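You operate a simulated robot arm through the tools that you are given. There is no shell and no other tool. Be economical: measure what you need, move in short steps, check, and stop when the job is done.

You are at the controls of a simulated robot arm. One attempt, no reset.

Task
Wind the strap to 0 N and park its clip on the post.
Fine: free the winch lock first and lock it again at the end.

Only the result counts: the job must be done as asked and must still hold three seconds after the hand-in. Knocking over, shifting, dropping, spilling or breaking anything else fails it.

Robot
A 7-joint arm with a two-finger gripper, on a carriage that runs on a rail from [-1189, 42] to [1189, -42] (x, y) and turns from -217 to 115 degrees about z. Base frame: it is fixed where the carriage stands at the start and does not move with it; the origin is on the floor, on the carriage's upright axis, x ahead of it, y to its left, z up. Units: mm, degrees, N and s.
Its first joint turns from -149.0 to 149.0 degrees. Places, roughly: strap winch [600, -900, 900]; stud on the post [500, -1000, 900]; stud on the winch [500, -700, 800]; winch lock lever [700, -700, 800]. Payload 2.45 kg.
Tool frame: the origin (TCP) lies between the finger pads and is the grasp point; the fingertips stand 26 mm ahead of it; z points along the fingers, y is the line along which they close. Largest opening 96 mm; the body of the gripper starts 69 mm behind the TCP.
Orientation is told as [roll, pitch, yaw] about the base's x, y, z axes, in that order, counted from this pose: with the fingers straight down and closing along the base's y, the tool's x points along the base's -x, its y along +y and its z along -z.

Tools
- The arm moves only by the tool step_arm. Its argument "deltas" is a list of rows, each an object (a shift or turn left out is 0, a gripper value left out holds the last) with "xyz": the shift along the base's x, y, z in mm, a list of three; "turn": the turn, a rotation vector about the base's x, y, z in degrees, a list of three; "hand": the closure in counts, from 0 (fully open) to 255 (shut). In form: [{"xyz": [tx, ty, tz], "turn": [wx, wy, wz], "hand": hand}, ...]. A call has 1 to 10 rows; each row is the pose to reach, as a shift and turn from the pose commanded when the call began. Each row takes 0.2 s and may step no farther than 50 mm and 8.6 degrees from the row before; otherwise, or with a gripper value out of range, the whole call is refused. A pose out of reach is approached as far as the arm can. The call stops where the force on the tool passes 70 N (or 10 N more than at its start, if that is more) or the arm is blocked; 0.2 s more then pass. Each finger halts on what it meets, pressing with about 32 N; the grip force reading is that of the motor and also rises with nothing between the fingers. The clock runs only during rows and for 0.2 s after the last one: add rows that repeat a pose to give the fingers time. The reply holds the time, the measured pose of the TCP, the force on the tool along the base axes, the opening and the grip force, in the units named above and with some noise, with the torque about the TCP (base axes, N m) and any sound that the robot's microphone picked up.
- Cameras (640 x 400 px; columns grow to the right, rows downward): "scene" is now at [11.6, 95.5, 1570.2]; the picture's right is [-0.80, -0.60, 0.00], its down [-0.29, 0.39, -0.87] and it looks along [0.52, -0.70, -0.49] (base axes); focal length 277 px, centre (320, 200). "wrist" rides on the gripper at [82, 3, -98] in the tool frame; the picture's right is [-0.04, 1.00, 0.00], its down [-0.73, -0.03, -0.68] and it looks along [-0.68, -0.03, 0.73] (tool axes); focal length 256 px, centre (320, 200). There is no depth. A picture from a camera that has moved, and an enlarged one, comes with that camera's place and axes in the base frame and with its lens.
- get_image(camera): a new picture of that camera. No time passes.
- slide_trunk(by): slides the trunk up (or, below 0, down) by that many mm; the arm and the scene camera ride with it, the base frame stays. It gives what a move gives, with no picture.
- base_move(legs): drives the robot by 1 to 6 legs, each [ahead, left, turn to the left] in mm, mm and degrees, along the robot's own axes; the way and the turn of a leg run together, so that a leg with both is an arc; at most 1500 mm and 180 degrees a leg. The arm and the cameras ride along, it lands a little off, and it stops where it bumps. It keeps to its track: a leg is cut to what the track allows. It gives what a move gives.
- pan_tilt(pan, tilt): turns the head with the scene camera to pan (to the left, within 155 degrees either way) and tilt (down, from -29 to 69), counted from straight ahead of the robot. It gives what a move gives.
- zoom(camera, box): a new picture of the part [left, top, right, bottom] of that camera's present view, enlarged. No time passes.
- finish_job(): hands the job in; it is judged then, once.

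Go step by step. Nothing tells you exact positions but the pictures and the camera data: compare them with the known pose of the tool, close in by small moves and look again before you grip or let go. The budget is 120 turns and 82 pictures, counting those below and the enlarged ones. Unless the task says otherwise, let go and move clear before handing in.

The tools are called after "Request:" as name(argument=value, ...) on one line, values as JSON. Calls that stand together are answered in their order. step_arm: Moves the arm, as the interface text tells. Its arguments: {"type":"object","properties":{"deltas":{"type":"array"}},"required":["deltas"]} The other tools are called the same way: slide_trunk (by) slides the trunk up or down; base_move (legs) drives the base; pan_tilt (pan, tilt) turns the head that bears the scene camera; get_image (camera) takes a picture; zoom (camera, box) takes an enlarged picture of a part of a camera's view; finish_job () hands the job in.

At the start:

```text
time_s: 0.0
eef_pos: [386.3, -827.6, 1194.0]
ee_rot: [0.0, 0.0, 0.0]
contact_force: [0.1, 0.3, -0.1]
ft_torque: [-0.01, -0.03, 0.0]
opening: 95.9
grasp_force: 0.0
trunk travel left (down, up): [-550.0, 160.0]
robot x, y, heading: [-3.8, 0.2, -0.3]
head pan, tilt: [-53.3, 29.2]
```

scene: 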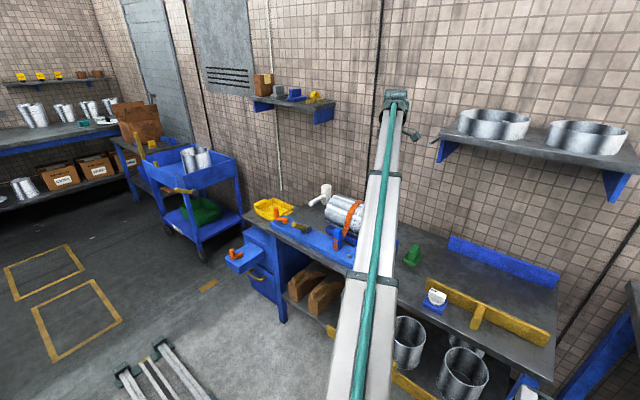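
wrist: 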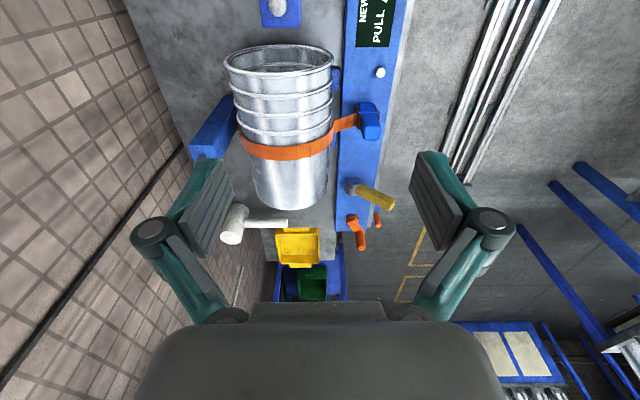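

I see a bench along the wall with a winch board: strapped cans, orange strap, levers and a label. I'll zoom in on it first.

Request:
zoom(camera="wrist", box=[200, 0, 440, 150])

Request:
zoom(camera="wrist", box=[200, 110, 440, 260])

Request:
zoom(camera="scene", box=[220, 170, 460, 320])

```text
2.67 times, centred on (320, 75) of wrist
camera zoom: at [305.6, -823.7, 1292.4], right [0.04, 1.0, 0.0], down [0.73, -0.03, 0.68], along [0.68, -0.03, -0.73], focal length 683 px, centre (320, 533)
```

zoom: 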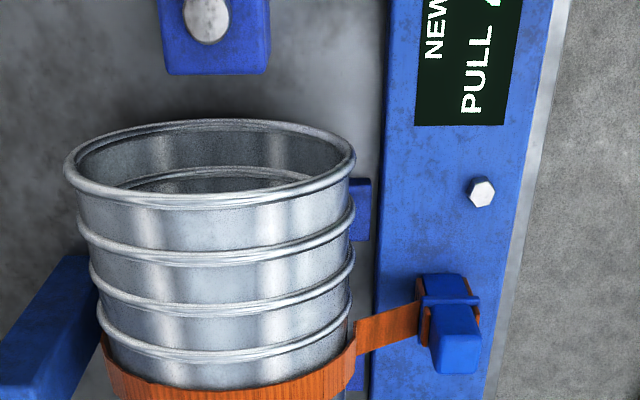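

```text
2.67 times, centred on (320, 185) of wrist
camera zoom: at [305.6, -823.7, 1292.4], right [0.04, 1.0, 0.0], down [0.73, -0.03, 0.68], along [0.68, -0.03, -0.73], focal length 683 px, centre (320, 240)
```

zoom: 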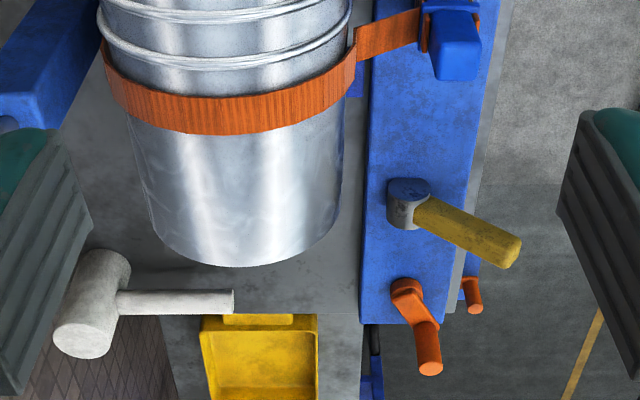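

```text
2.67 times, centred on (340, 245) of scene
camera zoom: at [11.6, 95.5, 1570.2], right [-0.8, -0.6, 0.0], down [-0.29, 0.39, -0.87], along [0.52, -0.7, -0.49], focal length 738 px, centre (267, 80)
```

zoom: 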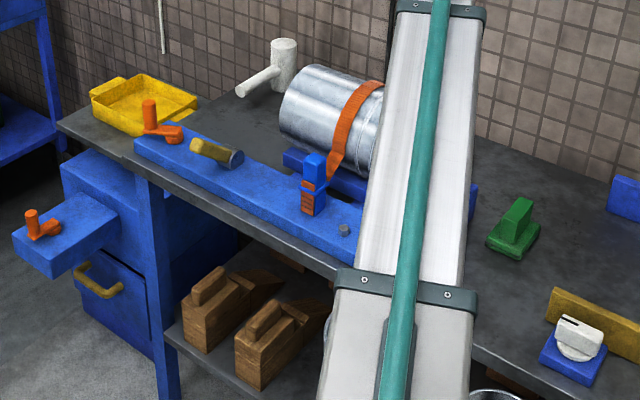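

The label is partly cut off, so I'll shift the tool back along -x to see the label, post and clip.

Request:
step_arm(deltas=[{"xyz": [-45, 0, 0]}, {"xyz": [-90, 0, 0]}, {"xyz": [-135, 10, 0]}, {"xyz": [-180, 20, 0]}, {"xyz": [-220, 30, 0]}])

Request:
get_image(camera="wrist")

Request:
get_image(camera="scene")

```text
time_s: 0.8
eef_pos: [289.1, -822.6, 1199.7]
ee_rot: [-0.4, -1.0, 2.1]
contact_force: [19.6, -2.4, -2.3]
ft_torque: [0.21, 1.71, 0.51]
opening: 96.1
grasp_force: 0.0
trunk travel left (down, up): [-550.0, 160.0]
robot x, y, heading: [3.2, 0.3, 0.2]
head pan, tilt: [-53.3, 29.2]
stopped in row 3: the force on the tool passed its limit at 87 N (the readings are from after the stop); the commanded pose is now the measured one
```

```text
76 pictures are left
camera wrist: at [203.7, -821.4, 1296.1], right [0.0, 1.0, -0.01], down [0.72, 0.0, 0.69], along [0.69, -0.01, -0.72], focal length 256 px, centre (320, 200)
```

wrist: 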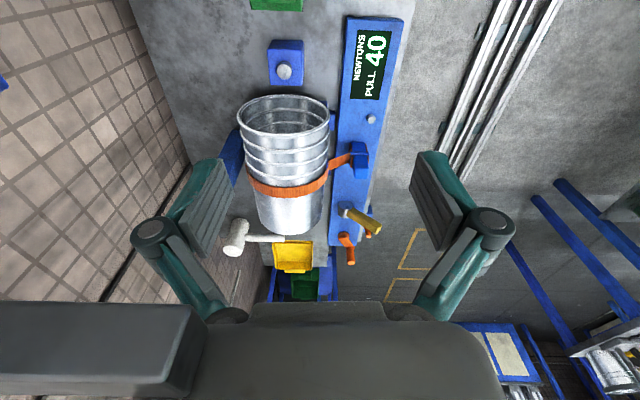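

```text
75 pictures are left
camera scene: at [13.5, 94.1, 1570.0], right [-0.8, -0.6, 0.0], down [-0.3, 0.39, -0.87], along [0.53, -0.7, -0.49], focal length 277 px, centre (320, 200)
```

scene: 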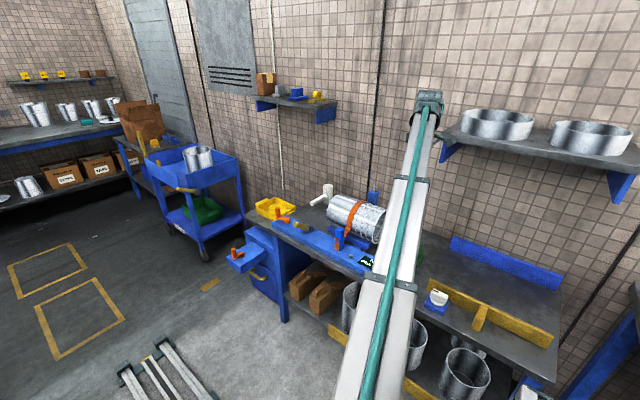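

I'd bumped something to the right (probably the wall shelf), and the display reads PULL 40 NEWTONS. I'll back off and take closer looks.

Request:
step_arm(deltas=[{"xyz": [30, 15, 0], "turn": [0, 0, -2]}, {"xyz": [50, 30, 0], "turn": [0, 1, -2]}])

Request:
zoom(camera="wrist", box=[220, 0, 460, 150])

Request:
zoom(camera="wrist", box=[220, 100, 460, 250])

Request:
zoom(camera="scene", box=[220, 170, 412, 290])

```text
time_s: 1.4
eef_pos: [329.4, -791.5, 1200.6]
ee_rot: [-0.6, 0.2, -0.5]
contact_force: [-0.2, 0.2, 1.0]
ft_torque: [-0.01, -0.01, -0.01]
opening: 95.7
grasp_force: 0.0
trunk travel left (down, up): [-550.0, 160.0]
robot x, y, heading: [-0.7, 0.4, 0.4]
head pan, tilt: [-53.3, 29.2]
```

```text
2.67 times, centred on (340, 75) of wrist
camera zoom: at [246.9, -787.5, 1300.0], right [0.05, 1.0, -0.01], down [0.74, -0.03, 0.68], along [0.68, -0.04, -0.74], focal length 683 px, centre (267, 533)
```

zoom: 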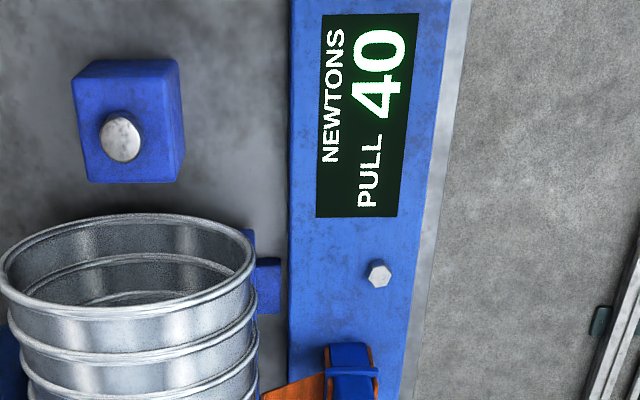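

```text
2.67 times, centred on (340, 175) of wrist
camera zoom: at [246.9, -787.5, 1300.0], right [0.05, 1.0, -0.01], down [0.74, -0.03, 0.68], along [0.68, -0.04, -0.74], focal length 683 px, centre (267, 267)
```

zoom: 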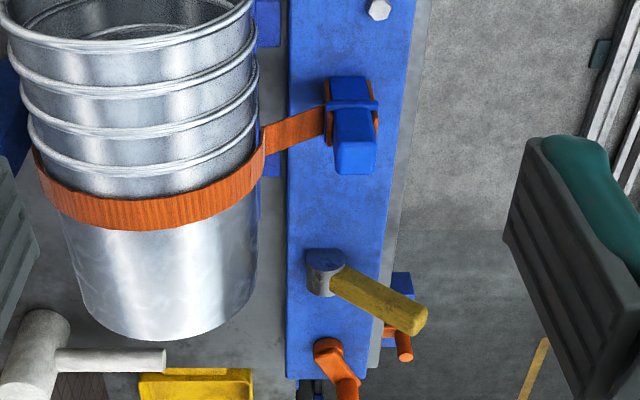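

```text
3.33 times, centred on (316, 230) of scene
camera zoom: at [11.3, 96.0, 1570.1], right [-0.8, -0.6, 0.0], down [-0.29, 0.39, -0.87], along [0.52, -0.7, -0.49], focal length 923 px, centre (333, 100)
```

zoom: 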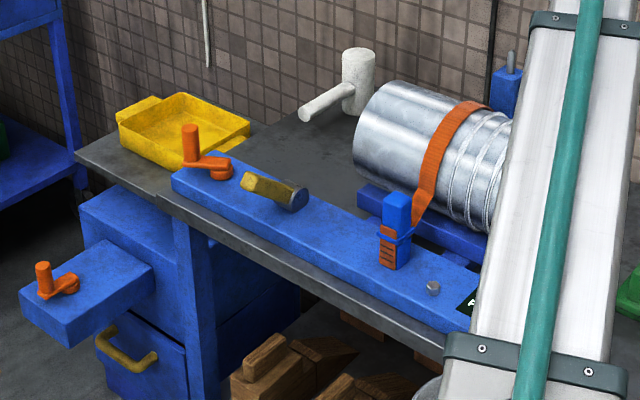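

The yellow-handled lever (about [720,-740]) looks like the lock and the orange crank (about [840,-750]) the winder. The upright blue block with the strap end (about [510,-740]) looks like the clip. I'll pull the arm back, drive along the rail and look closer.

Request:
step_arm(deltas=[{"xyz": [0, 45, 0]}, {"xyz": [0, 90, 0]}, {"xyz": [0, 135, 0]}, {"xyz": [0, 180, 0]}])

Request:
base_move(legs=[[350, 0, 0]])

Request:
get_image(camera="wrist")

Request:
get_image(camera="scene")

```text
time_s: 2.4
eef_pos: [334.4, -622.4, 1176.9]
ee_rot: [-2.1, -0.5, -0.4]
contact_force: [0.0, -0.1, -0.6]
ft_torque: [-0.01, -0.01, -0.01]
opening: 95.9
grasp_force: 0.0
out of reach, approached as far as the arm can: row 2, 3, 4
trunk travel left (down, up): [-550.0, 160.0]
robot x, y, heading: [2.0, -3.6, 0.2]
head pan, tilt: [-53.3, 29.2]
```

```text
time_s: 4.7
eef_pos: [679.9, -639.1, 1176.9]
ee_rot: [-2.1, -0.5, -0.9]
contact_force: [-0.3, 0.8, 0.5]
ft_torque: [0.03, 0.06, 0.01]
opening: 95.9
grasp_force: 0.0
trunk travel left (down, up): [-550.0, 160.0]
robot x, y, heading: [352.5, -13.1, -0.1]
head pan, tilt: [-53.3, 29.2]
```

```text
71 pictures are left
camera wrist: at [597.1, -631.6, 1275.2], right [0.05, 1.0, -0.03], down [0.73, -0.02, 0.69], along [0.68, -0.06, -0.73], focal length 256 px, centre (320, 200)
```

wrist: 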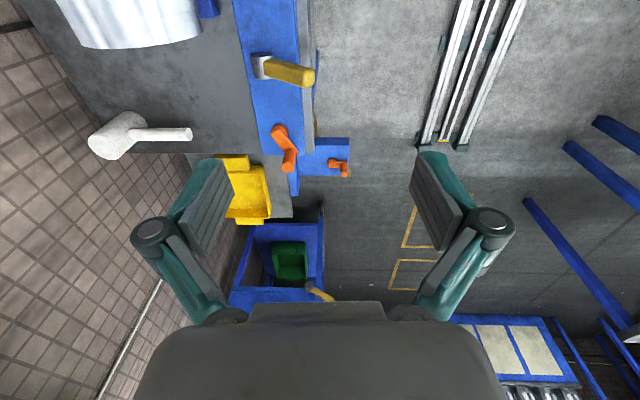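

```text
70 pictures are left
camera scene: at [362.0, 83.2, 1570.2], right [-0.8, -0.6, 0.0], down [-0.29, 0.39, -0.87], along [0.52, -0.7, -0.49], focal length 277 px, centre (320, 200)
```

scene: 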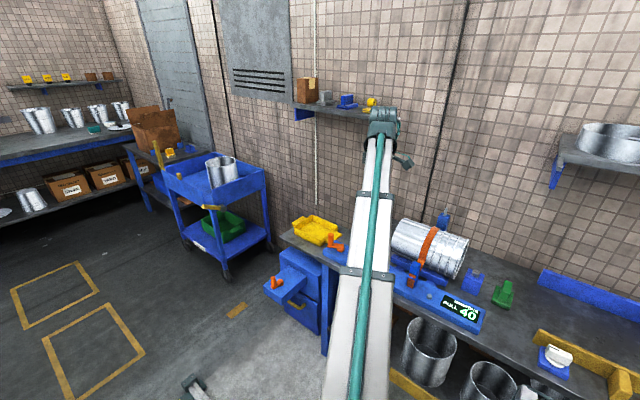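

Now the display, blue post pieces and clip are visible from the other side; zooming.

Request:
zoom(camera="scene", box=[380, 195, 540, 355])

Request:
zoom(camera="wrist", box=[220, 20, 380, 180])

```text
2.50 times, centred on (460, 275) of scene
camera zoom: at [362.0, 83.2, 1570.2], right [-0.8, -0.6, 0.0], down [-0.29, 0.39, -0.87], along [0.52, -0.7, -0.49], focal length 692 px, centre (-30, 12)
```

zoom: 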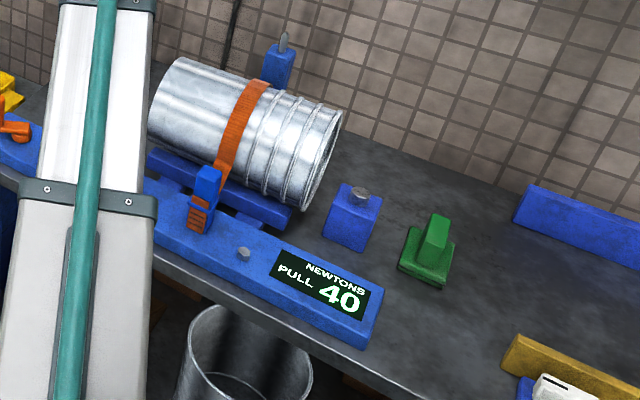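

```text
2.50 times, centred on (300, 100) of wrist
camera zoom: at [597.1, -631.6, 1275.2], right [0.05, 1.0, -0.03], down [0.73, -0.02, 0.69], along [0.68, -0.06, -0.73], focal length 640 px, centre (370, 450)
```

zoom: 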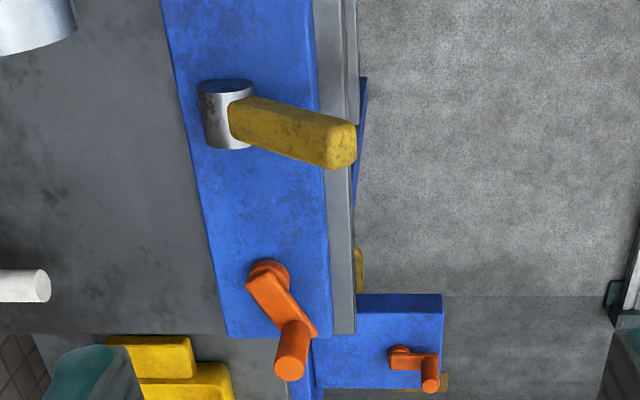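

The real post seems to be the blue post with a pin behind the can, about [549,-1088,924]. I'll lower the wrist camera to inspect the lever and crank.

Request:
step_arm(deltas=[{"xyz": [-20, -20, -40]}, {"xyz": [-40, -40, -80]}, {"xyz": [-60, -60, -120]}, {"xyz": [-80, -80, -160]}])

Request:
get_image(camera="wrist")

```text
time_s: 5.7
eef_pos: [599.8, -722.2, 1019.0]
ee_rot: [-1.9, -0.6, -0.8]
contact_force: [-0.4, 0.2, 0.7]
ft_torque: [-0.01, 0.04, -0.02]
opening: 95.7
grasp_force: 0.0
trunk travel left (down, up): [-550.0, 160.0]
robot x, y, heading: [348.0, -10.6, -0.1]
head pan, tilt: [-53.3, 29.2]
```

```text
67 pictures are left
camera wrist: at [517.0, -713.5, 1116.5], right [0.05, 1.0, -0.04], down [0.73, -0.02, 0.69], along [0.68, -0.06, -0.73], focal length 256 px, centre (320, 200)
```

wrist: 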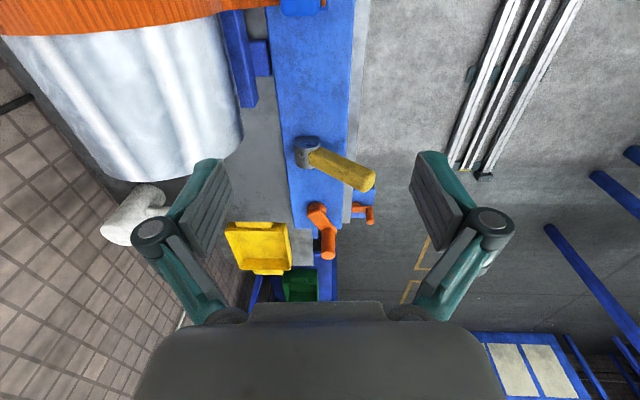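

Lever hub is about [711,-753], its tip about [727,-671,~850]; the crank pivot is about [846,-745] with its knob at about [895,-725,850]. Zooming for detail.

Request:
zoom(camera="wrist", box=[250, 110, 410, 270])

Request:
zoom(camera="scene", box=[380, 195, 540, 355])

```text
2.50 times, centred on (330, 190) of wrist
camera zoom: at [517.0, -713.5, 1116.5], right [0.05, 1.0, -0.04], down [0.73, -0.02, 0.69], along [0.68, -0.06, -0.73], focal length 640 px, centre (295, 225)
```

zoom: 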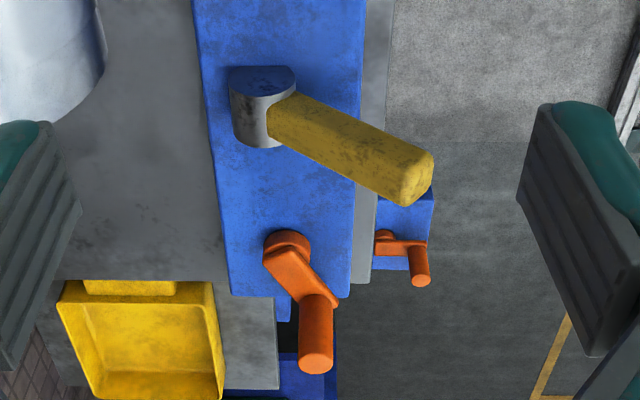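

```text
2.50 times, centred on (460, 275) of scene
camera zoom: at [361.5, 83.1, 1570.2], right [-0.8, -0.6, 0.0], down [-0.29, 0.39, -0.87], along [0.52, -0.7, -0.49], focal length 692 px, centre (-30, 12)
```

zoom: 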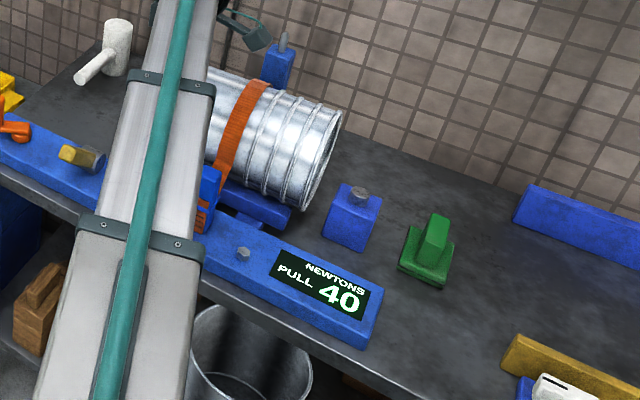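

The lever's hub axis seems to lie along x, with the handle rising toward +y at about 40°. I'll yaw the tool -90° so the fingers close along x and the camera looks toward the wall.

Request:
step_arm(deltas=[{"xyz": [10, 8, 0], "turn": [0, 0, -8.5]}, {"xyz": [20, 16, 0], "turn": [0, 0, -17]}, {"xyz": [30, 24, 0], "turn": [0, 0, -25.5]}, {"xyz": [40, 32, 0], "turn": [0, 0, -34]}, {"xyz": [50, 40, 0], "turn": [0, 0, -42.5]}, {"xyz": [60, 48, 0], "turn": [0, 0, -51]}, {"xyz": [70, 56, 0], "turn": [0, 0, -59.5]}, {"xyz": [80, 64, 0], "turn": [0, 0, -68]}, {"xyz": [90, 72, 0], "turn": [0, 0, -76.5]}, {"xyz": [100, 80, 0], "turn": [0, 0, -85]}])

Request:
get_image(camera="wrist")

```text
time_s: 7.9
eef_pos: [699.2, -639.5, 1016.9]
ee_rot: [-2.1, -0.5, -86.0]
contact_force: [-0.7, -0.8, 0.2]
ft_torque: [0.01, 0.01, 0.0]
opening: 96.2
grasp_force: 0.1
trunk travel left (down, up): [-550.0, 160.0]
robot x, y, heading: [351.1, -11.6, 0.2]
head pan, tilt: [-53.3, 29.2]
```

```text
64 pictures are left
camera wrist: at [700.5, -557.2, 1114.5], right [1.0, 0.03, -0.03], down [0.05, -0.73, 0.69], along [0.0, -0.69, -0.73], focal length 256 px, centre (320, 200)
```

wrist: 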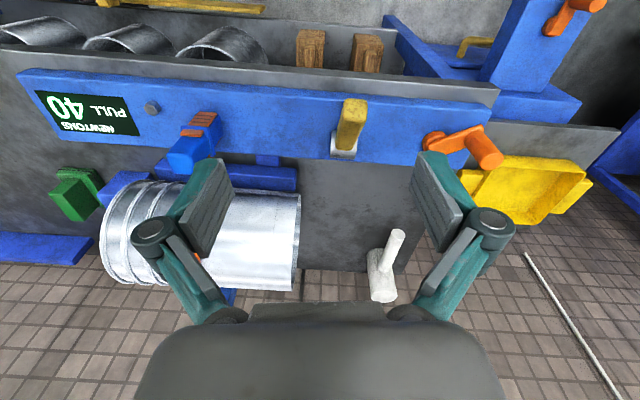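

Clear view: the lever lies in the plane x≈731, tip about [-673, 846] and hub about [-757, 785]. I'll descend over the handle with the fingers straddling it in x.

Request:
step_arm(deltas=[{"xyz": [16, -26, -40], "turn": [2, 0, -4]}, {"xyz": [32, -52, -80], "turn": [2, 0, -4]}, {"xyz": [32, -52, -120], "turn": [2, 0, -4]}, {"xyz": [32, -52, -140], "turn": [2, 0, -4]}])

Request:
get_image(camera="wrist")

```text
refused: row 1 steps farther than a row can; nothing moved
```

```text
63 pictures are left
camera wrist: at [700.5, -557.2, 1114.5], right [1.0, 0.03, -0.03], down [0.05, -0.73, 0.69], along [0.0, -0.69, -0.73], focal length 256 px, centre (320, 200)
```

wrist: 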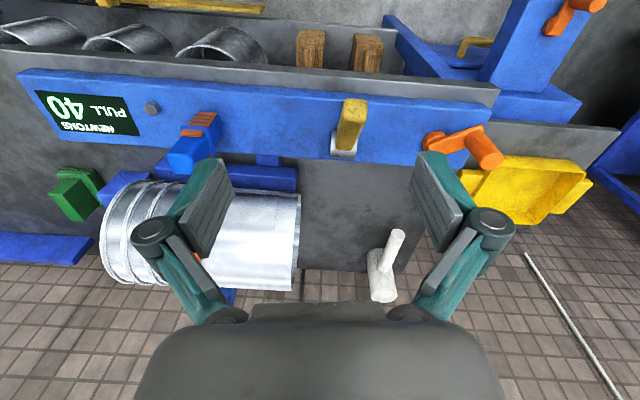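

Same view; that first step was a hair too long, so I'll split it into smaller steps.

Request:
step_arm(deltas=[{"xyz": [16, -26, -30], "turn": [2, 0, -4]}, {"xyz": [32, -52, -60], "turn": [2, 0, -4]}, {"xyz": [32, -52, -100], "turn": [2, 0, -4]}, {"xyz": [32, -52, -140], "turn": [2, 0, -4]}])

Request:
get_image(camera="wrist")

```text
time_s: 8.9
eef_pos: [733.3, -692.0, 876.1]
ee_rot: [-1.8, 1.5, -89.7]
contact_force: [-0.6, 0.6, 0.1]
ft_torque: [0.0, 0.0, 0.0]
opening: 95.8
grasp_force: 0.1
trunk travel left (down, up): [-550.0, 160.0]
robot x, y, heading: [352.3, -13.3, -0.4]
head pan, tilt: [-53.3, 29.2]
```

```text
62 pictures are left
camera wrist: at [738.4, -614.1, 975.8], right [1.0, -0.04, -0.03], down [0.0, -0.75, 0.66], along [-0.05, -0.66, -0.75], focal length 256 px, centre (320, 200)
```

wrist: 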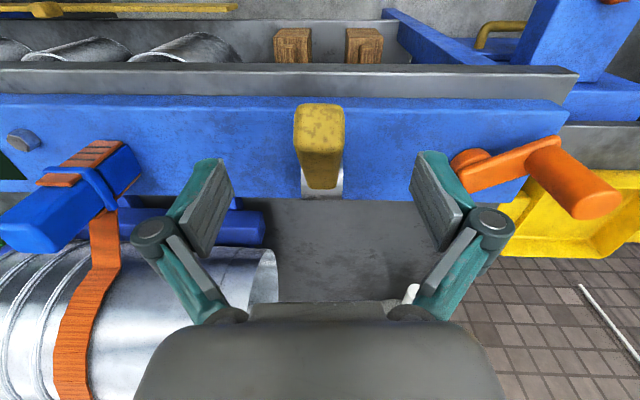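

Handle is centred between the fingers; lower about 43 mm and close on it.

Request:
step_arm(deltas=[{"xyz": [-3, 0, -22]}, {"xyz": [-3, 0, -43]}])

Request:
get_image(camera="wrist")

```text
time_s: 9.5
eef_pos: [730.3, -692.7, 832.5]
ee_rot: [-1.9, 1.3, -89.8]
contact_force: [-0.4, -0.3, -0.1]
ft_torque: [0.01, 0.05, 0.01]
opening: 96.1
grasp_force: 0.0
trunk travel left (down, up): [-550.0, 160.0]
robot x, y, heading: [347.8, -13.0, 0.1]
head pan, tilt: [-53.3, 29.2]
```

```text
61 pictures are left
camera wrist: at [736.5, -613.1, 932.5], right [1.0, -0.04, -0.03], down [0.0, -0.75, 0.66], along [-0.05, -0.66, -0.75], focal length 256 px, centre (320, 200)
```

wrist: 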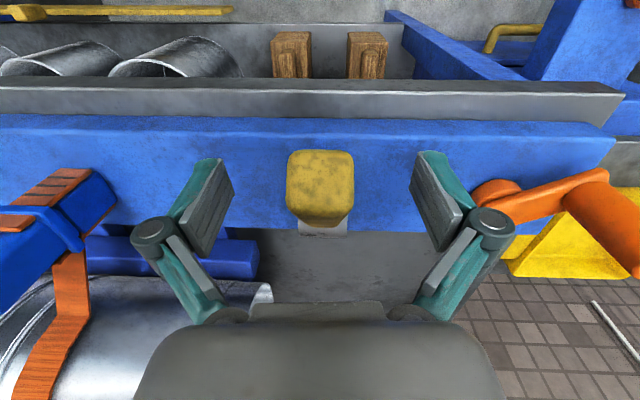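

The handle end sits right between the pads; closing.

Request:
step_arm(deltas=[{"hand": 255}, {"hand": 255}, {"hand": 255}, {"hand": 255}, {"hand": 255}])

```text
time_s: 10.7
eef_pos: [731.4, -692.4, 832.0]
ee_rot: [-1.9, 1.5, -89.8]
contact_force: [5.8, -0.7, -0.6]
ft_torque: [0.0, -1.49, 0.0]
opening: 25.1
grasp_force: 44.3
trunk travel left (down, up): [-550.0, 160.0]
robot x, y, heading: [350.8, -12.2, -0.3]
head pan, tilt: [-53.3, 29.2]
```

Gripped (25 mm). I'll try a small upward arc about the hub axis and watch the force.

Request:
step_arm(deltas=[{"xyz": [0, -3.4, 4.4], "turn": [4, 0, 0]}, {"xyz": [0, -7.2, 8.5], "turn": [8, 0, 0]}])

```text
time_s: 11.3
eef_pos: [731.1, -698.1, 840.6]
ee_rot: [-1.8, 9.6, -89.7]
contact_force: [9.8, -0.5, -10.3]
ft_torque: [0.4, -1.45, -0.15]
opening: 25.2
grasp_force: 45.4
trunk travel left (down, up): [-550.0, 160.0]
robot x, y, heading: [350.2, -11.3, -0.1]
head pan, tilt: [-53.3, 29.2]
```

Slight resistance but it followed; continue the arc and check.

Request:
step_arm(deltas=[{"xyz": [0, -4, 4], "turn": [4, 0, 0]}, {"xyz": [0, -8.2, 7.5], "turn": [8, 0, 0]}, {"xyz": [0, -12.7, 10.8], "turn": [12, 0, 0]}, {"xyz": [0, -17.5, 13.7], "turn": [16, 0, 0]}])

Request:
get_image(camera="wrist")

```text
time_s: 12.3
eef_pos: [730.3, -717.4, 855.1]
ee_rot: [-1.9, 25.6, -89.9]
contact_force: [14.0, 4.0, -21.8]
ft_torque: [1.14, -1.34, -0.38]
opening: 25.9
grasp_force: 44.8
trunk travel left (down, up): [-550.0, 160.0]
robot x, y, heading: [349.4, -11.6, -0.1]
head pan, tilt: [-53.3, 29.2]
```

```text
60 pictures are left
camera wrist: at [736.6, -686.0, 978.5], right [1.0, -0.02, -0.05], down [0.0, -0.96, 0.3], along [-0.05, -0.3, -0.95], focal length 256 px, centre (320, 200)
```

wrist: 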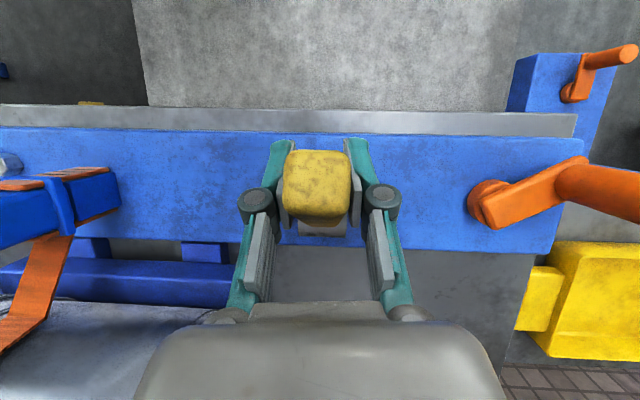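

The lever is turning with the gripper. Continue the arc toward vertical.

Request:
step_arm(deltas=[{"xyz": [0, -5.5, 1.4], "turn": [4, 0, 0]}, {"xyz": [0, -11.1, 2.2], "turn": [8, 0, 0]}, {"xyz": [0, -16.1, 4], "turn": [12, 0, 0]}, {"xyz": [0, -21.3, 5.5], "turn": [16, 0, 0]}, {"xyz": [0, -26.5, 6.6], "turn": [20, 0, 0]}, {"xyz": [0, -31.9, 7.4], "turn": [24, 0, 0]}])

Request:
get_image(camera="wrist")

```text
time_s: 13.7
eef_pos: [730.6, -717.2, 841.3]
ee_rot: [-1.2, 28.2, -89.7]
contact_force: [-4.9, 17.8, 26.5]
ft_torque: [-0.1, -0.83, -0.51]
opening: 25.3
grasp_force: 45.6
out of reach, approached as far as the arm can: row 1, 2, 3, 4, 5, 6
trunk travel left (down, up): [-550.0, 160.0]
robot x, y, heading: [352.6, -12.3, 0.0]
head pan, tilt: [-53.3, 29.2]
```

```text
59 pictures are left
camera wrist: at [735.3, -691.6, 965.3], right [1.0, -0.02, -0.04], down [-0.01, -0.97, 0.25], along [-0.04, -0.25, -0.97], focal length 256 px, centre (320, 200)
```

wrist: 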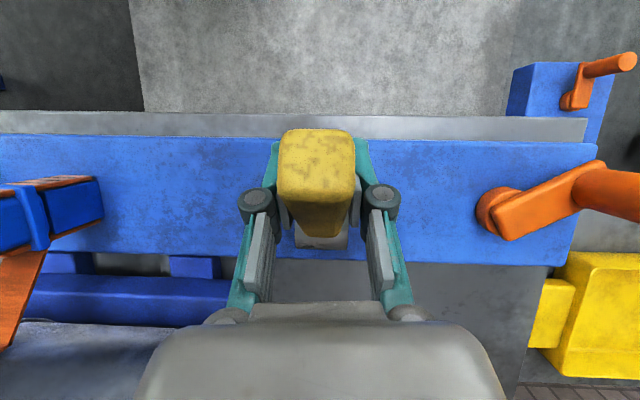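

The arm can't tilt further that way, though the lever has partly come up. I'll let go, straighten the tool, and look before pushing it on.

Request:
step_arm(deltas=[{"hand": 60}, {"hand": 60}, {"xyz": [0, 10, 25], "turn": [-6, 0, 0], "hand": 60}, {"xyz": [0, 20, 50], "turn": [-12, 0, 0]}, {"xyz": [0, 35, 75], "turn": [-18, 0, 0]}, {"xyz": [0, 50, 100], "turn": [-26, 0, 0]}])

Request:
get_image(camera="wrist")

```text
time_s: 15.1
eef_pos: [731.6, -664.0, 938.9]
ee_rot: [-1.3, 1.8, -89.8]
contact_force: [-0.6, 1.6, 0.1]
ft_torque: [0.01, -0.01, 0.01]
opening: 73.6
grasp_force: 0.0
trunk travel left (down, up): [-550.0, 160.0]
robot x, y, heading: [347.4, -11.4, -0.0]
head pan, tilt: [-53.3, 29.2]
```

```text
58 pictures are left
camera wrist: at [736.4, -585.7, 1040.0], right [1.0, -0.04, -0.02], down [-0.01, -0.76, 0.65], along [-0.04, -0.65, -0.76], focal length 256 px, centre (320, 200)
```

wrist: 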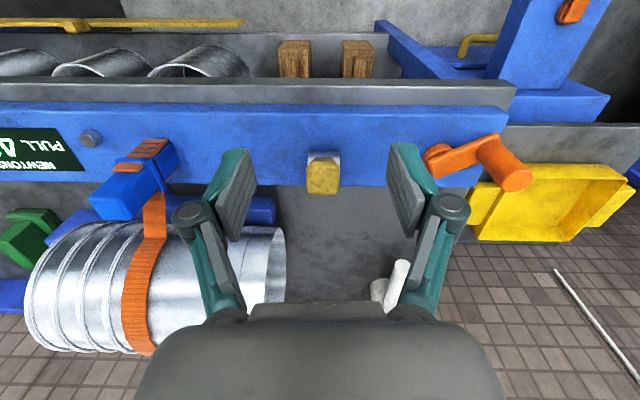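

The lever now stands at about 60°. I'll close the fingers and push it onward in -y with the fingertips.

Request:
step_arm(deltas=[{"hand": 255}, {"xyz": [0, 0, -30]}, {"xyz": [0, 0, -65]}, {"xyz": [0, 0, -68]}, {"xyz": [0, -25, -68]}, {"xyz": [0, -40, -66]}, {"xyz": [0, -50, -64]}, {"xyz": [0, -60, -62]}, {"xyz": [0, -70, -60]}])

Request:
get_image(camera="wrist")

```text
time_s: 17.1
eef_pos: [729.8, -732.2, 877.2]
ee_rot: [-1.4, 2.4, -89.6]
contact_force: [-3.2, 40.7, -15.5]
ft_torque: [-0.54, -0.18, -0.23]
opening: 5.9
grasp_force: 28.8
trunk travel left (down, up): [-550.0, 160.0]
robot x, y, heading: [352.1, -11.3, 0.1]
head pan, tilt: [-53.3, 29.2]
```

```text
57 pictures are left
camera wrist: at [734.7, -655.2, 978.2], right [1.0, -0.03, -0.03], down [-0.01, -0.76, 0.65], along [-0.04, -0.65, -0.76], focal length 256 px, centre (320, 200)
```

wrist: 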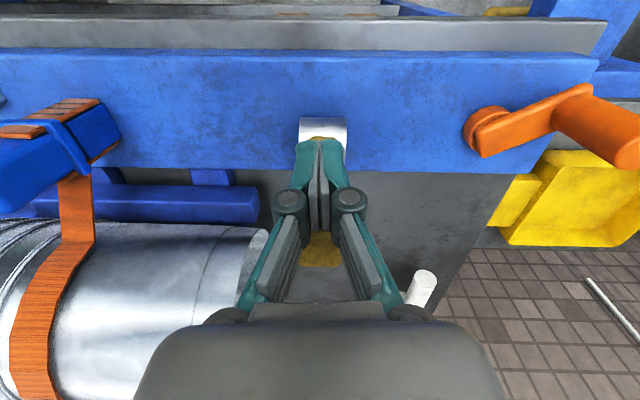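

The lever is near vertical with about 40 N of push; I'll nudge a bit more to see whether it goes over or is at its stop.

Request:
step_arm(deltas=[{"xyz": [0, -6, 0]}, {"xyz": [0, -12, 0]}, {"xyz": [0, -18, 0]}])

Request:
get_image(camera="wrist")

```text
time_s: 17.5
eef_pos: [729.3, -731.5, 878.1]
ee_rot: [-1.5, 3.5, -89.4]
contact_force: [-1.7, 23.9, 1.3]
ft_torque: [-0.5, -0.04, -0.19]
opening: 0.0
grasp_force: 28.9
trunk travel left (down, up): [-550.0, 160.0]
robot x, y, heading: [347.7, -13.4, -0.1]
head pan, tilt: [-53.3, 29.2]
stopped in row 2: the force on the tool passed its limit at 75 N (the readings are from after the stop); the commanded pose is now the measured one
```

```text
56 pictures are left
camera wrist: at [735.2, -655.8, 980.7], right [1.0, -0.03, -0.03], down [0.0, -0.77, 0.63], along [-0.04, -0.63, -0.77], focal length 256 px, centre (320, 200)
```

wrist: 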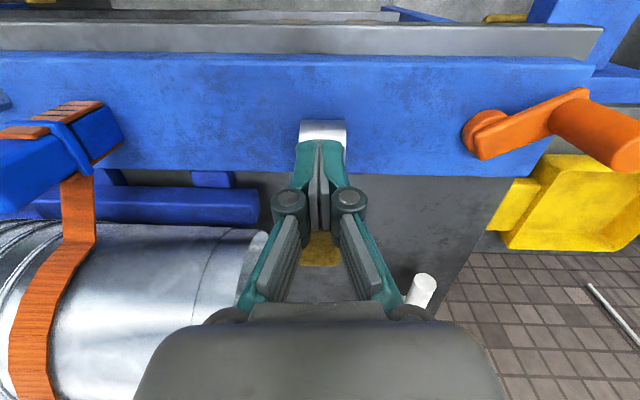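

The lever stops at about vertical, so I take it as freed. I'll back off, rise, and move over toward the crank.

Request:
step_arm(deltas=[{"xyz": [0, 25, 0], "hand": 255}, {"xyz": [0, 45, 25], "hand": 100}, {"xyz": [30, 55, 60], "hand": 0}, {"xyz": [70, 60, 80], "hand": 0}, {"xyz": [110, 60, 90], "hand": 0}])

Request:
get_image(camera="wrist")

```text
time_s: 18.7
eef_pos: [840.1, -678.4, 965.0]
ee_rot: [-1.6, 3.3, -89.6]
contact_force: [0.2, 0.1, -0.3]
ft_torque: [-0.01, 0.0, 0.01]
opening: 95.8
grasp_force: 0.1
trunk travel left (down, up): [-550.0, 160.0]
robot x, y, heading: [350.8, -11.9, -0.5]
head pan, tilt: [-53.3, 29.2]
```

```text
55 pictures are left
camera wrist: at [845.5, -603.0, 1067.7], right [1.0, -0.03, -0.03], down [-0.01, -0.77, 0.64], along [-0.04, -0.64, -0.77], focal length 256 px, centre (320, 200)
```

wrist: 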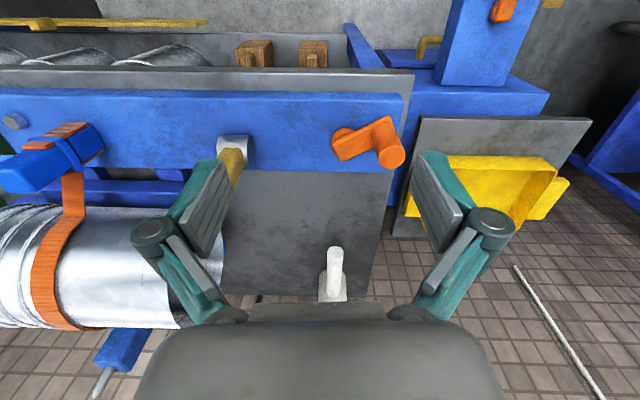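

Knob is about [899,-727,850] and pivot about [853,-742]. I'll drive the base 150 mm ahead for reach margin and aim the scene camera at the display.

Request:
base_move(legs=[[150, 0, 0]])

Request:
pan_tilt(pan=-85, tilt=40)

Request:
get_image(camera="scene")

```text
time_s: 20.1
eef_pos: [991.0, -685.2, 966.1]
ee_rot: [-1.6, 3.2, -89.6]
contact_force: [0.3, -0.5, -0.7]
ft_torque: [-0.02, 0.03, -0.02]
opening: 95.7
grasp_force: 0.0
trunk travel left (down, up): [-550.0, 160.0]
robot x, y, heading: [501.7, -15.1, 0.1]
head pan, tilt: [-53.3, 29.2]
```

```text
time_s: 21.1
eef_pos: [991.4, -683.1, 965.0]
ee_rot: [-1.6, 3.2, -89.5]
contact_force: [-0.3, 0.2, 0.2]
ft_torque: [0.0, 0.0, 0.0]
opening: 95.8
grasp_force: 0.1
trunk travel left (down, up): [-550.0, 160.0]
robot x, y, heading: [500.5, -18.0, 0.1]
head pan, tilt: [-85.0, 40.0]
```

```text
54 pictures are left
camera scene: at [465.5, 66.0, 1553.6], right [-1.0, -0.09, 0.0], down [-0.06, 0.64, -0.77], along [0.07, -0.76, -0.64], focal length 277 px, centre (320, 200)
```

scene: 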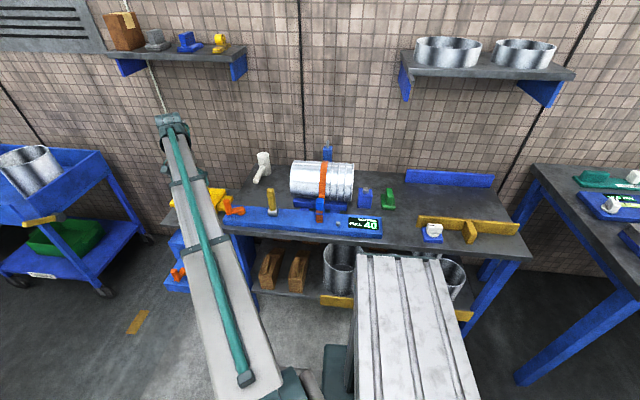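

Good view of the whole bench; zoom in to check the display, lever and post.

Request:
zoom(camera="scene", box=[220, 130, 400, 250])

```text
3.33 times, centred on (310, 190) of scene
camera zoom: at [465.5, 66.0, 1553.6], right [-1.0, -0.09, 0.0], down [-0.06, 0.64, -0.77], along [0.07, -0.76, -0.64], focal length 923 px, centre (353, 233)
```

zoom: 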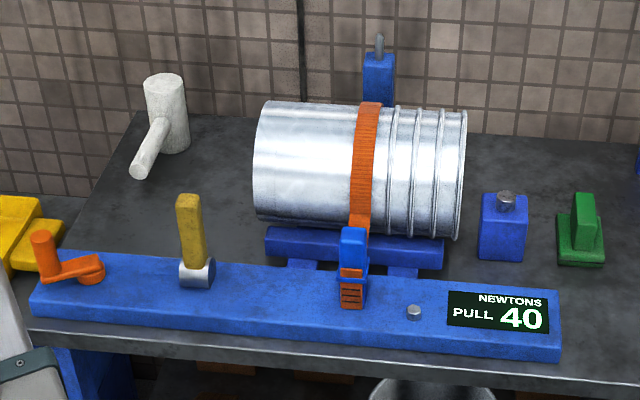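

The display reads 40 and the lever stands upright. Now move over the crank knob.

Request:
step_arm(deltas=[{"xyz": [-30, -14, -20], "hand": 90}, {"xyz": [-60, -30, -40], "hand": 90}, {"xyz": [-92, -44, -55], "turn": [-2, 0, 0], "hand": 90}])

Request:
get_image(camera="wrist")

```text
time_s: 21.9
eef_pos: [899.7, -724.3, 908.7]
ee_rot: [-1.5, 1.2, -89.5]
contact_force: [0.7, 0.3, -0.4]
ft_torque: [-0.02, 0.0, 0.0]
opening: 62.2
grasp_force: 0.1
trunk travel left (down, up): [-550.0, 160.0]
robot x, y, heading: [500.8, -14.0, -0.1]
head pan, tilt: [-85.0, 40.0]
```

```text
52 pictures are left
camera wrist: at [904.9, -645.2, 1008.7], right [1.0, -0.03, -0.03], down [0.0, -0.75, 0.66], along [-0.04, -0.66, -0.75], focal length 256 px, centre (320, 200)
```

wrist: 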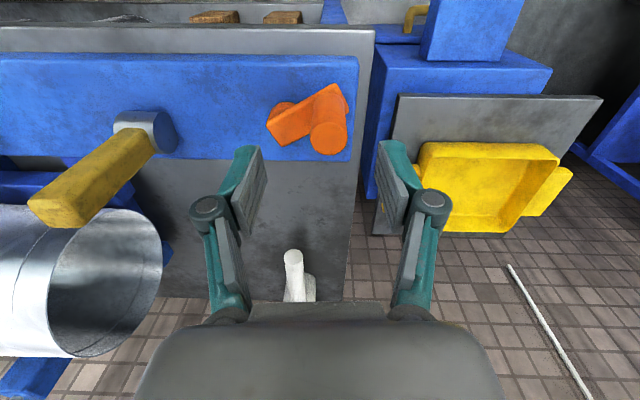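

Knob top centre is now well fixed at about [904,-730,846]. Lower onto it and close.

Request:
step_arm(deltas=[{"xyz": [4, -5, -35], "hand": 90}, {"xyz": [4, -5, -66], "hand": 90}])

Request:
get_image(camera="wrist")

```text
time_s: 22.5
eef_pos: [905.1, -729.6, 844.3]
ee_rot: [-1.7, 1.2, -89.5]
contact_force: [0.1, 0.1, 0.3]
ft_torque: [0.03, -0.03, 0.0]
opening: 62.5
grasp_force: 0.1
trunk travel left (down, up): [-550.0, 160.0]
robot x, y, heading: [499.6, -16.5, -0.0]
head pan, tilt: [-85.0, 40.0]
```

```text
51 pictures are left
camera wrist: at [910.2, -650.5, 943.9], right [1.0, -0.03, -0.03], down [0.0, -0.75, 0.66], along [-0.04, -0.66, -0.75], focal length 256 px, centre (320, 200)
```

wrist: 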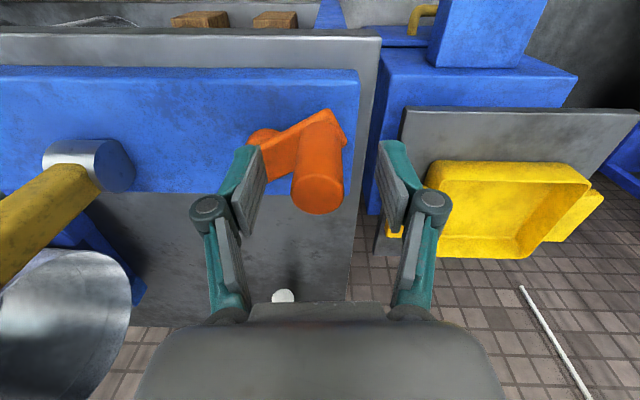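

Knob is centred. Close on it.

Request:
step_arm(deltas=[{"xyz": [0, 0, -4], "hand": 255}, {"xyz": [0, 0, -4], "hand": 255}, {"xyz": [0, 0, -4], "hand": 255}, {"xyz": [0, 0, -4], "hand": 255}])

```text
time_s: 23.5
eef_pos: [904.0, -730.0, 839.7]
ee_rot: [-1.5, 1.3, -89.6]
contact_force: [2.5, 0.6, -1.9]
ft_torque: [0.22, -0.82, 0.07]
opening: 25.3
grasp_force: 44.8
trunk travel left (down, up): [-550.0, 160.0]
robot x, y, heading: [505.8, -19.6, 0.1]
head pan, tilt: [-85.0, 40.0]
```

Gripped. Try a small counter-clockwise arc and see how force and display change.

Request:
step_arm(deltas=[{"xyz": [-2.5, 7, 0], "hand": 255}, {"xyz": [-6.3, 13.7, 0]}, {"xyz": [-6.3, 13.7, 0]}])

Request:
zoom(camera="scene", box=[220, 170, 400, 250])

```text
time_s: 24.3
eef_pos: [896.6, -718.4, 840.9]
ee_rot: [-1.6, 1.2, -89.5]
contact_force: [5.6, -1.7, 5.7]
ft_torque: [-0.09, -0.92, 0.28]
opening: 25.1
grasp_force: 44.7
trunk travel left (down, up): [-550.0, 160.0]
robot x, y, heading: [502.8, -19.0, 0.1]
head pan, tilt: [-85.0, 40.0]
```

```text
3.56 times, centred on (310, 210) of scene
camera zoom: at [465.5, 66.5, 1553.7], right [-1.0, -0.09, 0.0], down [-0.06, 0.64, -0.77], along [0.07, -0.76, -0.64], focal length 984 px, centre (356, 164)
```

zoom: 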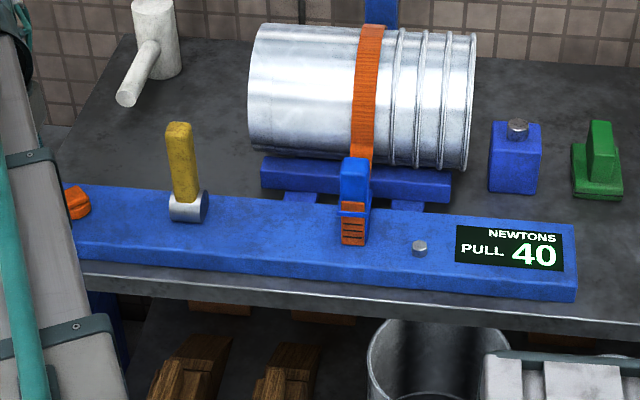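

The crank moves easily but the display still shows 40. Continue the same way to 125°.

Request:
step_arm(deltas=[{"xyz": [-7.8, 8.5, 0]}, {"xyz": [-17.4, 14.6, 0]}, {"xyz": [-28.2, 18, 0]}, {"xyz": [-39.5, 18.5, 0]}, {"xyz": [-50.5, 16.1, 0]}, {"xyz": [-60.6, 10.9, 0]}])

Request:
zoom(camera="scene", box=[220, 170, 400, 250])

```text
time_s: 25.7
eef_pos: [835.5, -706.8, 838.4]
ee_rot: [-1.6, 1.3, -89.5]
contact_force: [7.4, 1.5, 5.5]
ft_torque: [0.33, -0.77, 0.3]
opening: 25.4
grasp_force: 44.7
trunk travel left (down, up): [-550.0, 160.0]
robot x, y, heading: [500.9, -16.0, -0.1]
head pan, tilt: [-85.0, 40.0]
```

```text
3.56 times, centred on (310, 210) of scene
camera zoom: at [465.6, 66.6, 1553.6], right [-1.0, -0.09, 0.0], down [-0.06, 0.64, -0.77], along [0.07, -0.76, -0.64], focal length 984 px, centre (356, 164)
```

zoom: 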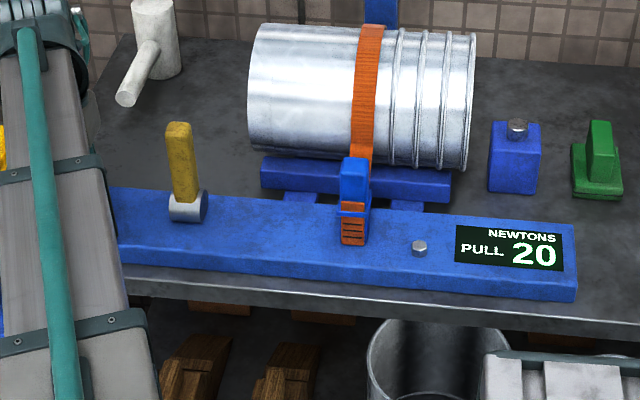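

Right direction: 20 N now. Continue another 60° and check.

Request:
step_arm(deltas=[{"xyz": [-8.3, -7.7, 0]}, {"xyz": [-14.4, -17.3, 0]}, {"xyz": [-17.8, -28.1, 0]}, {"xyz": [-18.3, -39.4, 0]}])

Request:
zoom(camera="scene", box=[220, 170, 400, 250])

```text
time_s: 26.7
eef_pos: [819.4, -745.3, 838.8]
ee_rot: [-1.5, 1.4, -89.5]
contact_force: [16.7, 8.5, -4.7]
ft_torque: [0.98, -0.4, 0.45]
opening: 25.2
grasp_force: 44.9
trunk travel left (down, up): [-550.0, 160.0]
robot x, y, heading: [497.5, -16.0, 0.1]
head pan, tilt: [-85.0, 40.0]
```

```text
3.56 times, centred on (310, 210) of scene
camera zoom: at [467.1, 66.2, 1553.6], right [-1.0, -0.09, 0.0], down [-0.06, 0.64, -0.77], along [0.07, -0.76, -0.64], focal length 984 px, centre (356, 164)
```

zoom: 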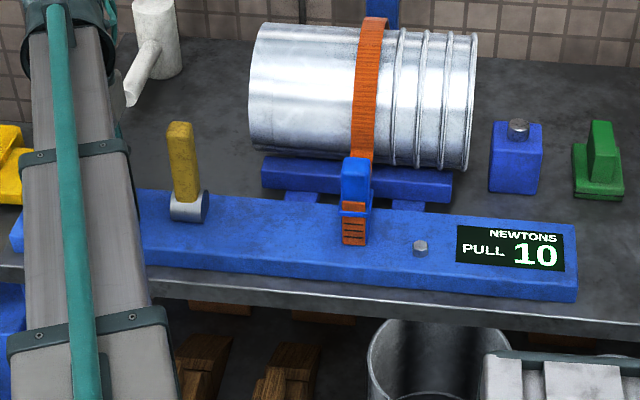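

Down to 10 N. Another 45°.

Request:
step_arm(deltas=[{"xyz": [3.5, -11, 0]}, {"xyz": [9.5, -21, 0]}, {"xyz": [17, -29.4, 0]}])

Request:
zoom(camera="scene", box=[220, 170, 400, 250])

```text
time_s: 27.5
eef_pos: [830.1, -779.6, 840.0]
ee_rot: [-1.8, 1.2, -89.8]
contact_force: [-16.7, -4.3, -2.3]
ft_torque: [1.03, -0.51, 0.28]
opening: 25.7
grasp_force: 45.2
trunk travel left (down, up): [-550.0, 160.0]
robot x, y, heading: [500.6, -15.9, -0.1]
head pan, tilt: [-85.0, 40.0]
```

```text
3.56 times, centred on (310, 210) of scene
camera zoom: at [463.8, 65.4, 1553.8], right [-1.0, -0.09, 0.0], down [-0.05, 0.64, -0.77], along [0.07, -0.76, -0.64], focal length 984 px, centre (356, 164)
```

zoom: 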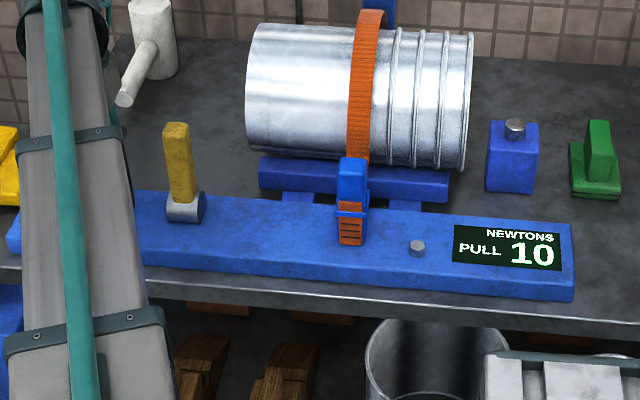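

Strap is loosening; still 10 on the display. Another 30°.

Request:
step_arm(deltas=[{"xyz": [8.5, -6, 0]}, {"xyz": [19, -9.3, 0]}, {"xyz": [19, -9.3, 0]}])

Request:
zoom(camera="scene", box=[220, 130, 400, 250])

```text
time_s: 28.3
eef_pos: [855.8, -788.8, 839.4]
ee_rot: [-1.4, 1.1, -89.5]
contact_force: [-1.8, -28.6, 8.2]
ft_torque: [-0.46, -0.3, -0.18]
opening: 25.3
grasp_force: 44.8
trunk travel left (down, up): [-550.0, 160.0]
robot x, y, heading: [499.3, -15.1, -0.0]
head pan, tilt: [-85.0, 40.0]
```

```text
3.33 times, centred on (310, 190) of scene
camera zoom: at [465.2, 64.3, 1553.9], right [-1.0, -0.09, 0.0], down [-0.06, 0.64, -0.77], along [0.07, -0.76, -0.64], focal length 923 px, centre (353, 233)
```

zoom: 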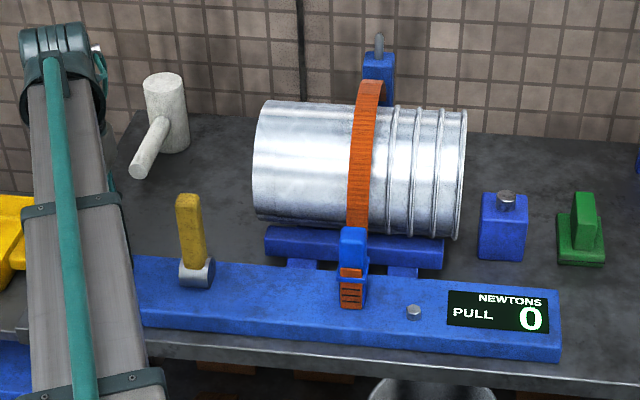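

0 N is displayed; since it is probably rounded, I'll go about 28° further so it is truly slack.

Request:
step_arm(deltas=[{"xyz": [11, -3, 0]}, {"xyz": [21, -1, 0]}, {"xyz": [21, -1, 0]}])

Request:
zoom(camera="scene", box=[220, 130, 400, 250])

```text
time_s: 29.1
eef_pos: [874.6, -785.4, 840.9]
ee_rot: [-1.5, 1.5, -89.4]
contact_force: [-10.4, 6.6, 2.0]
ft_torque: [0.68, -0.42, 0.29]
opening: 25.5
grasp_force: 44.7
trunk travel left (down, up): [-550.0, 160.0]
robot x, y, heading: [500.7, -16.7, -0.2]
head pan, tilt: [-85.0, 40.0]
```

```text
3.33 times, centred on (310, 190) of scene
camera zoom: at [464.2, 66.8, 1553.5], right [-1.0, -0.09, 0.0], down [-0.06, 0.64, -0.77], along [0.07, -0.76, -0.64], focal length 923 px, centre (353, 233)
```

zoom: 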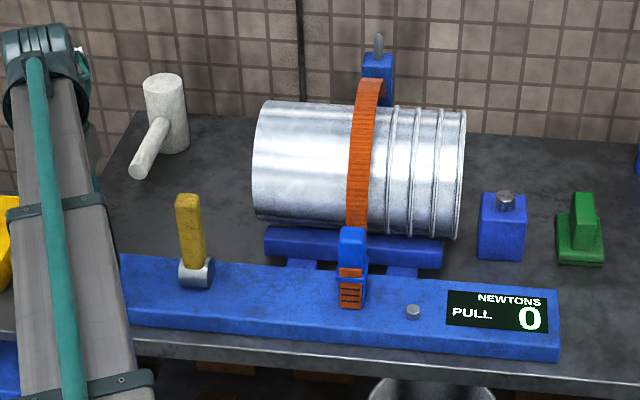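

Still 0 and slack. Release the crank, rise, and go look at the clip.

Request:
step_arm(deltas=[{"hand": 120}, {"hand": 90}, {"xyz": [0, 0, 40], "hand": 90}, {"xyz": [0, 10, 85], "hand": 90}, {"xyz": [-40, 35, 105]}, {"xyz": [-80, 60, 120]}, {"xyz": [-120, 80, 125]}, {"xyz": [-165, 100, 125]}, {"xyz": [-210, 110, 125]}, {"xyz": [-255, 110, 125]}])

Request:
base_move(legs=[[-100, 0, 0]])

Request:
get_image(camera="wrist")

```text
refused: row 5 steps farther than a row can; nothing moved
```

```text
time_s: 30.2
eef_pos: [820.6, -773.0, 838.2]
ee_rot: [0.2, 2.0, -88.4]
contact_force: [-1.1, 0.5, 2.4]
ft_torque: [-0.22, 0.03, 0.06]
opening: 25.1
grasp_force: 44.4
trunk travel left (down, up): [-550.0, 160.0]
robot x, y, heading: [420.7, -17.0, 0.6]
head pan, tilt: [-85.0, 40.0]
stopped in leg 1: the force on the tool passed its limit at 84 N (the readings are from after the stop); the commanded pose is now the measured one
```

```text
44 pictures are left
camera wrist: at [821.3, -694.9, 939.8], right [1.0, -0.01, 0.0], down [-0.01, -0.76, 0.65], along [0.0, -0.65, -0.76], focal length 256 px, centre (320, 200)
```

wrist: 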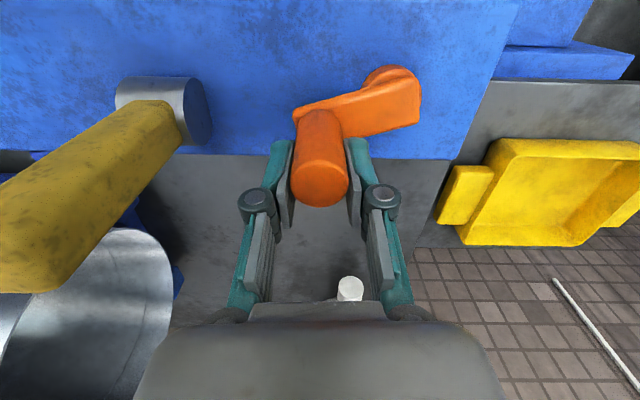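

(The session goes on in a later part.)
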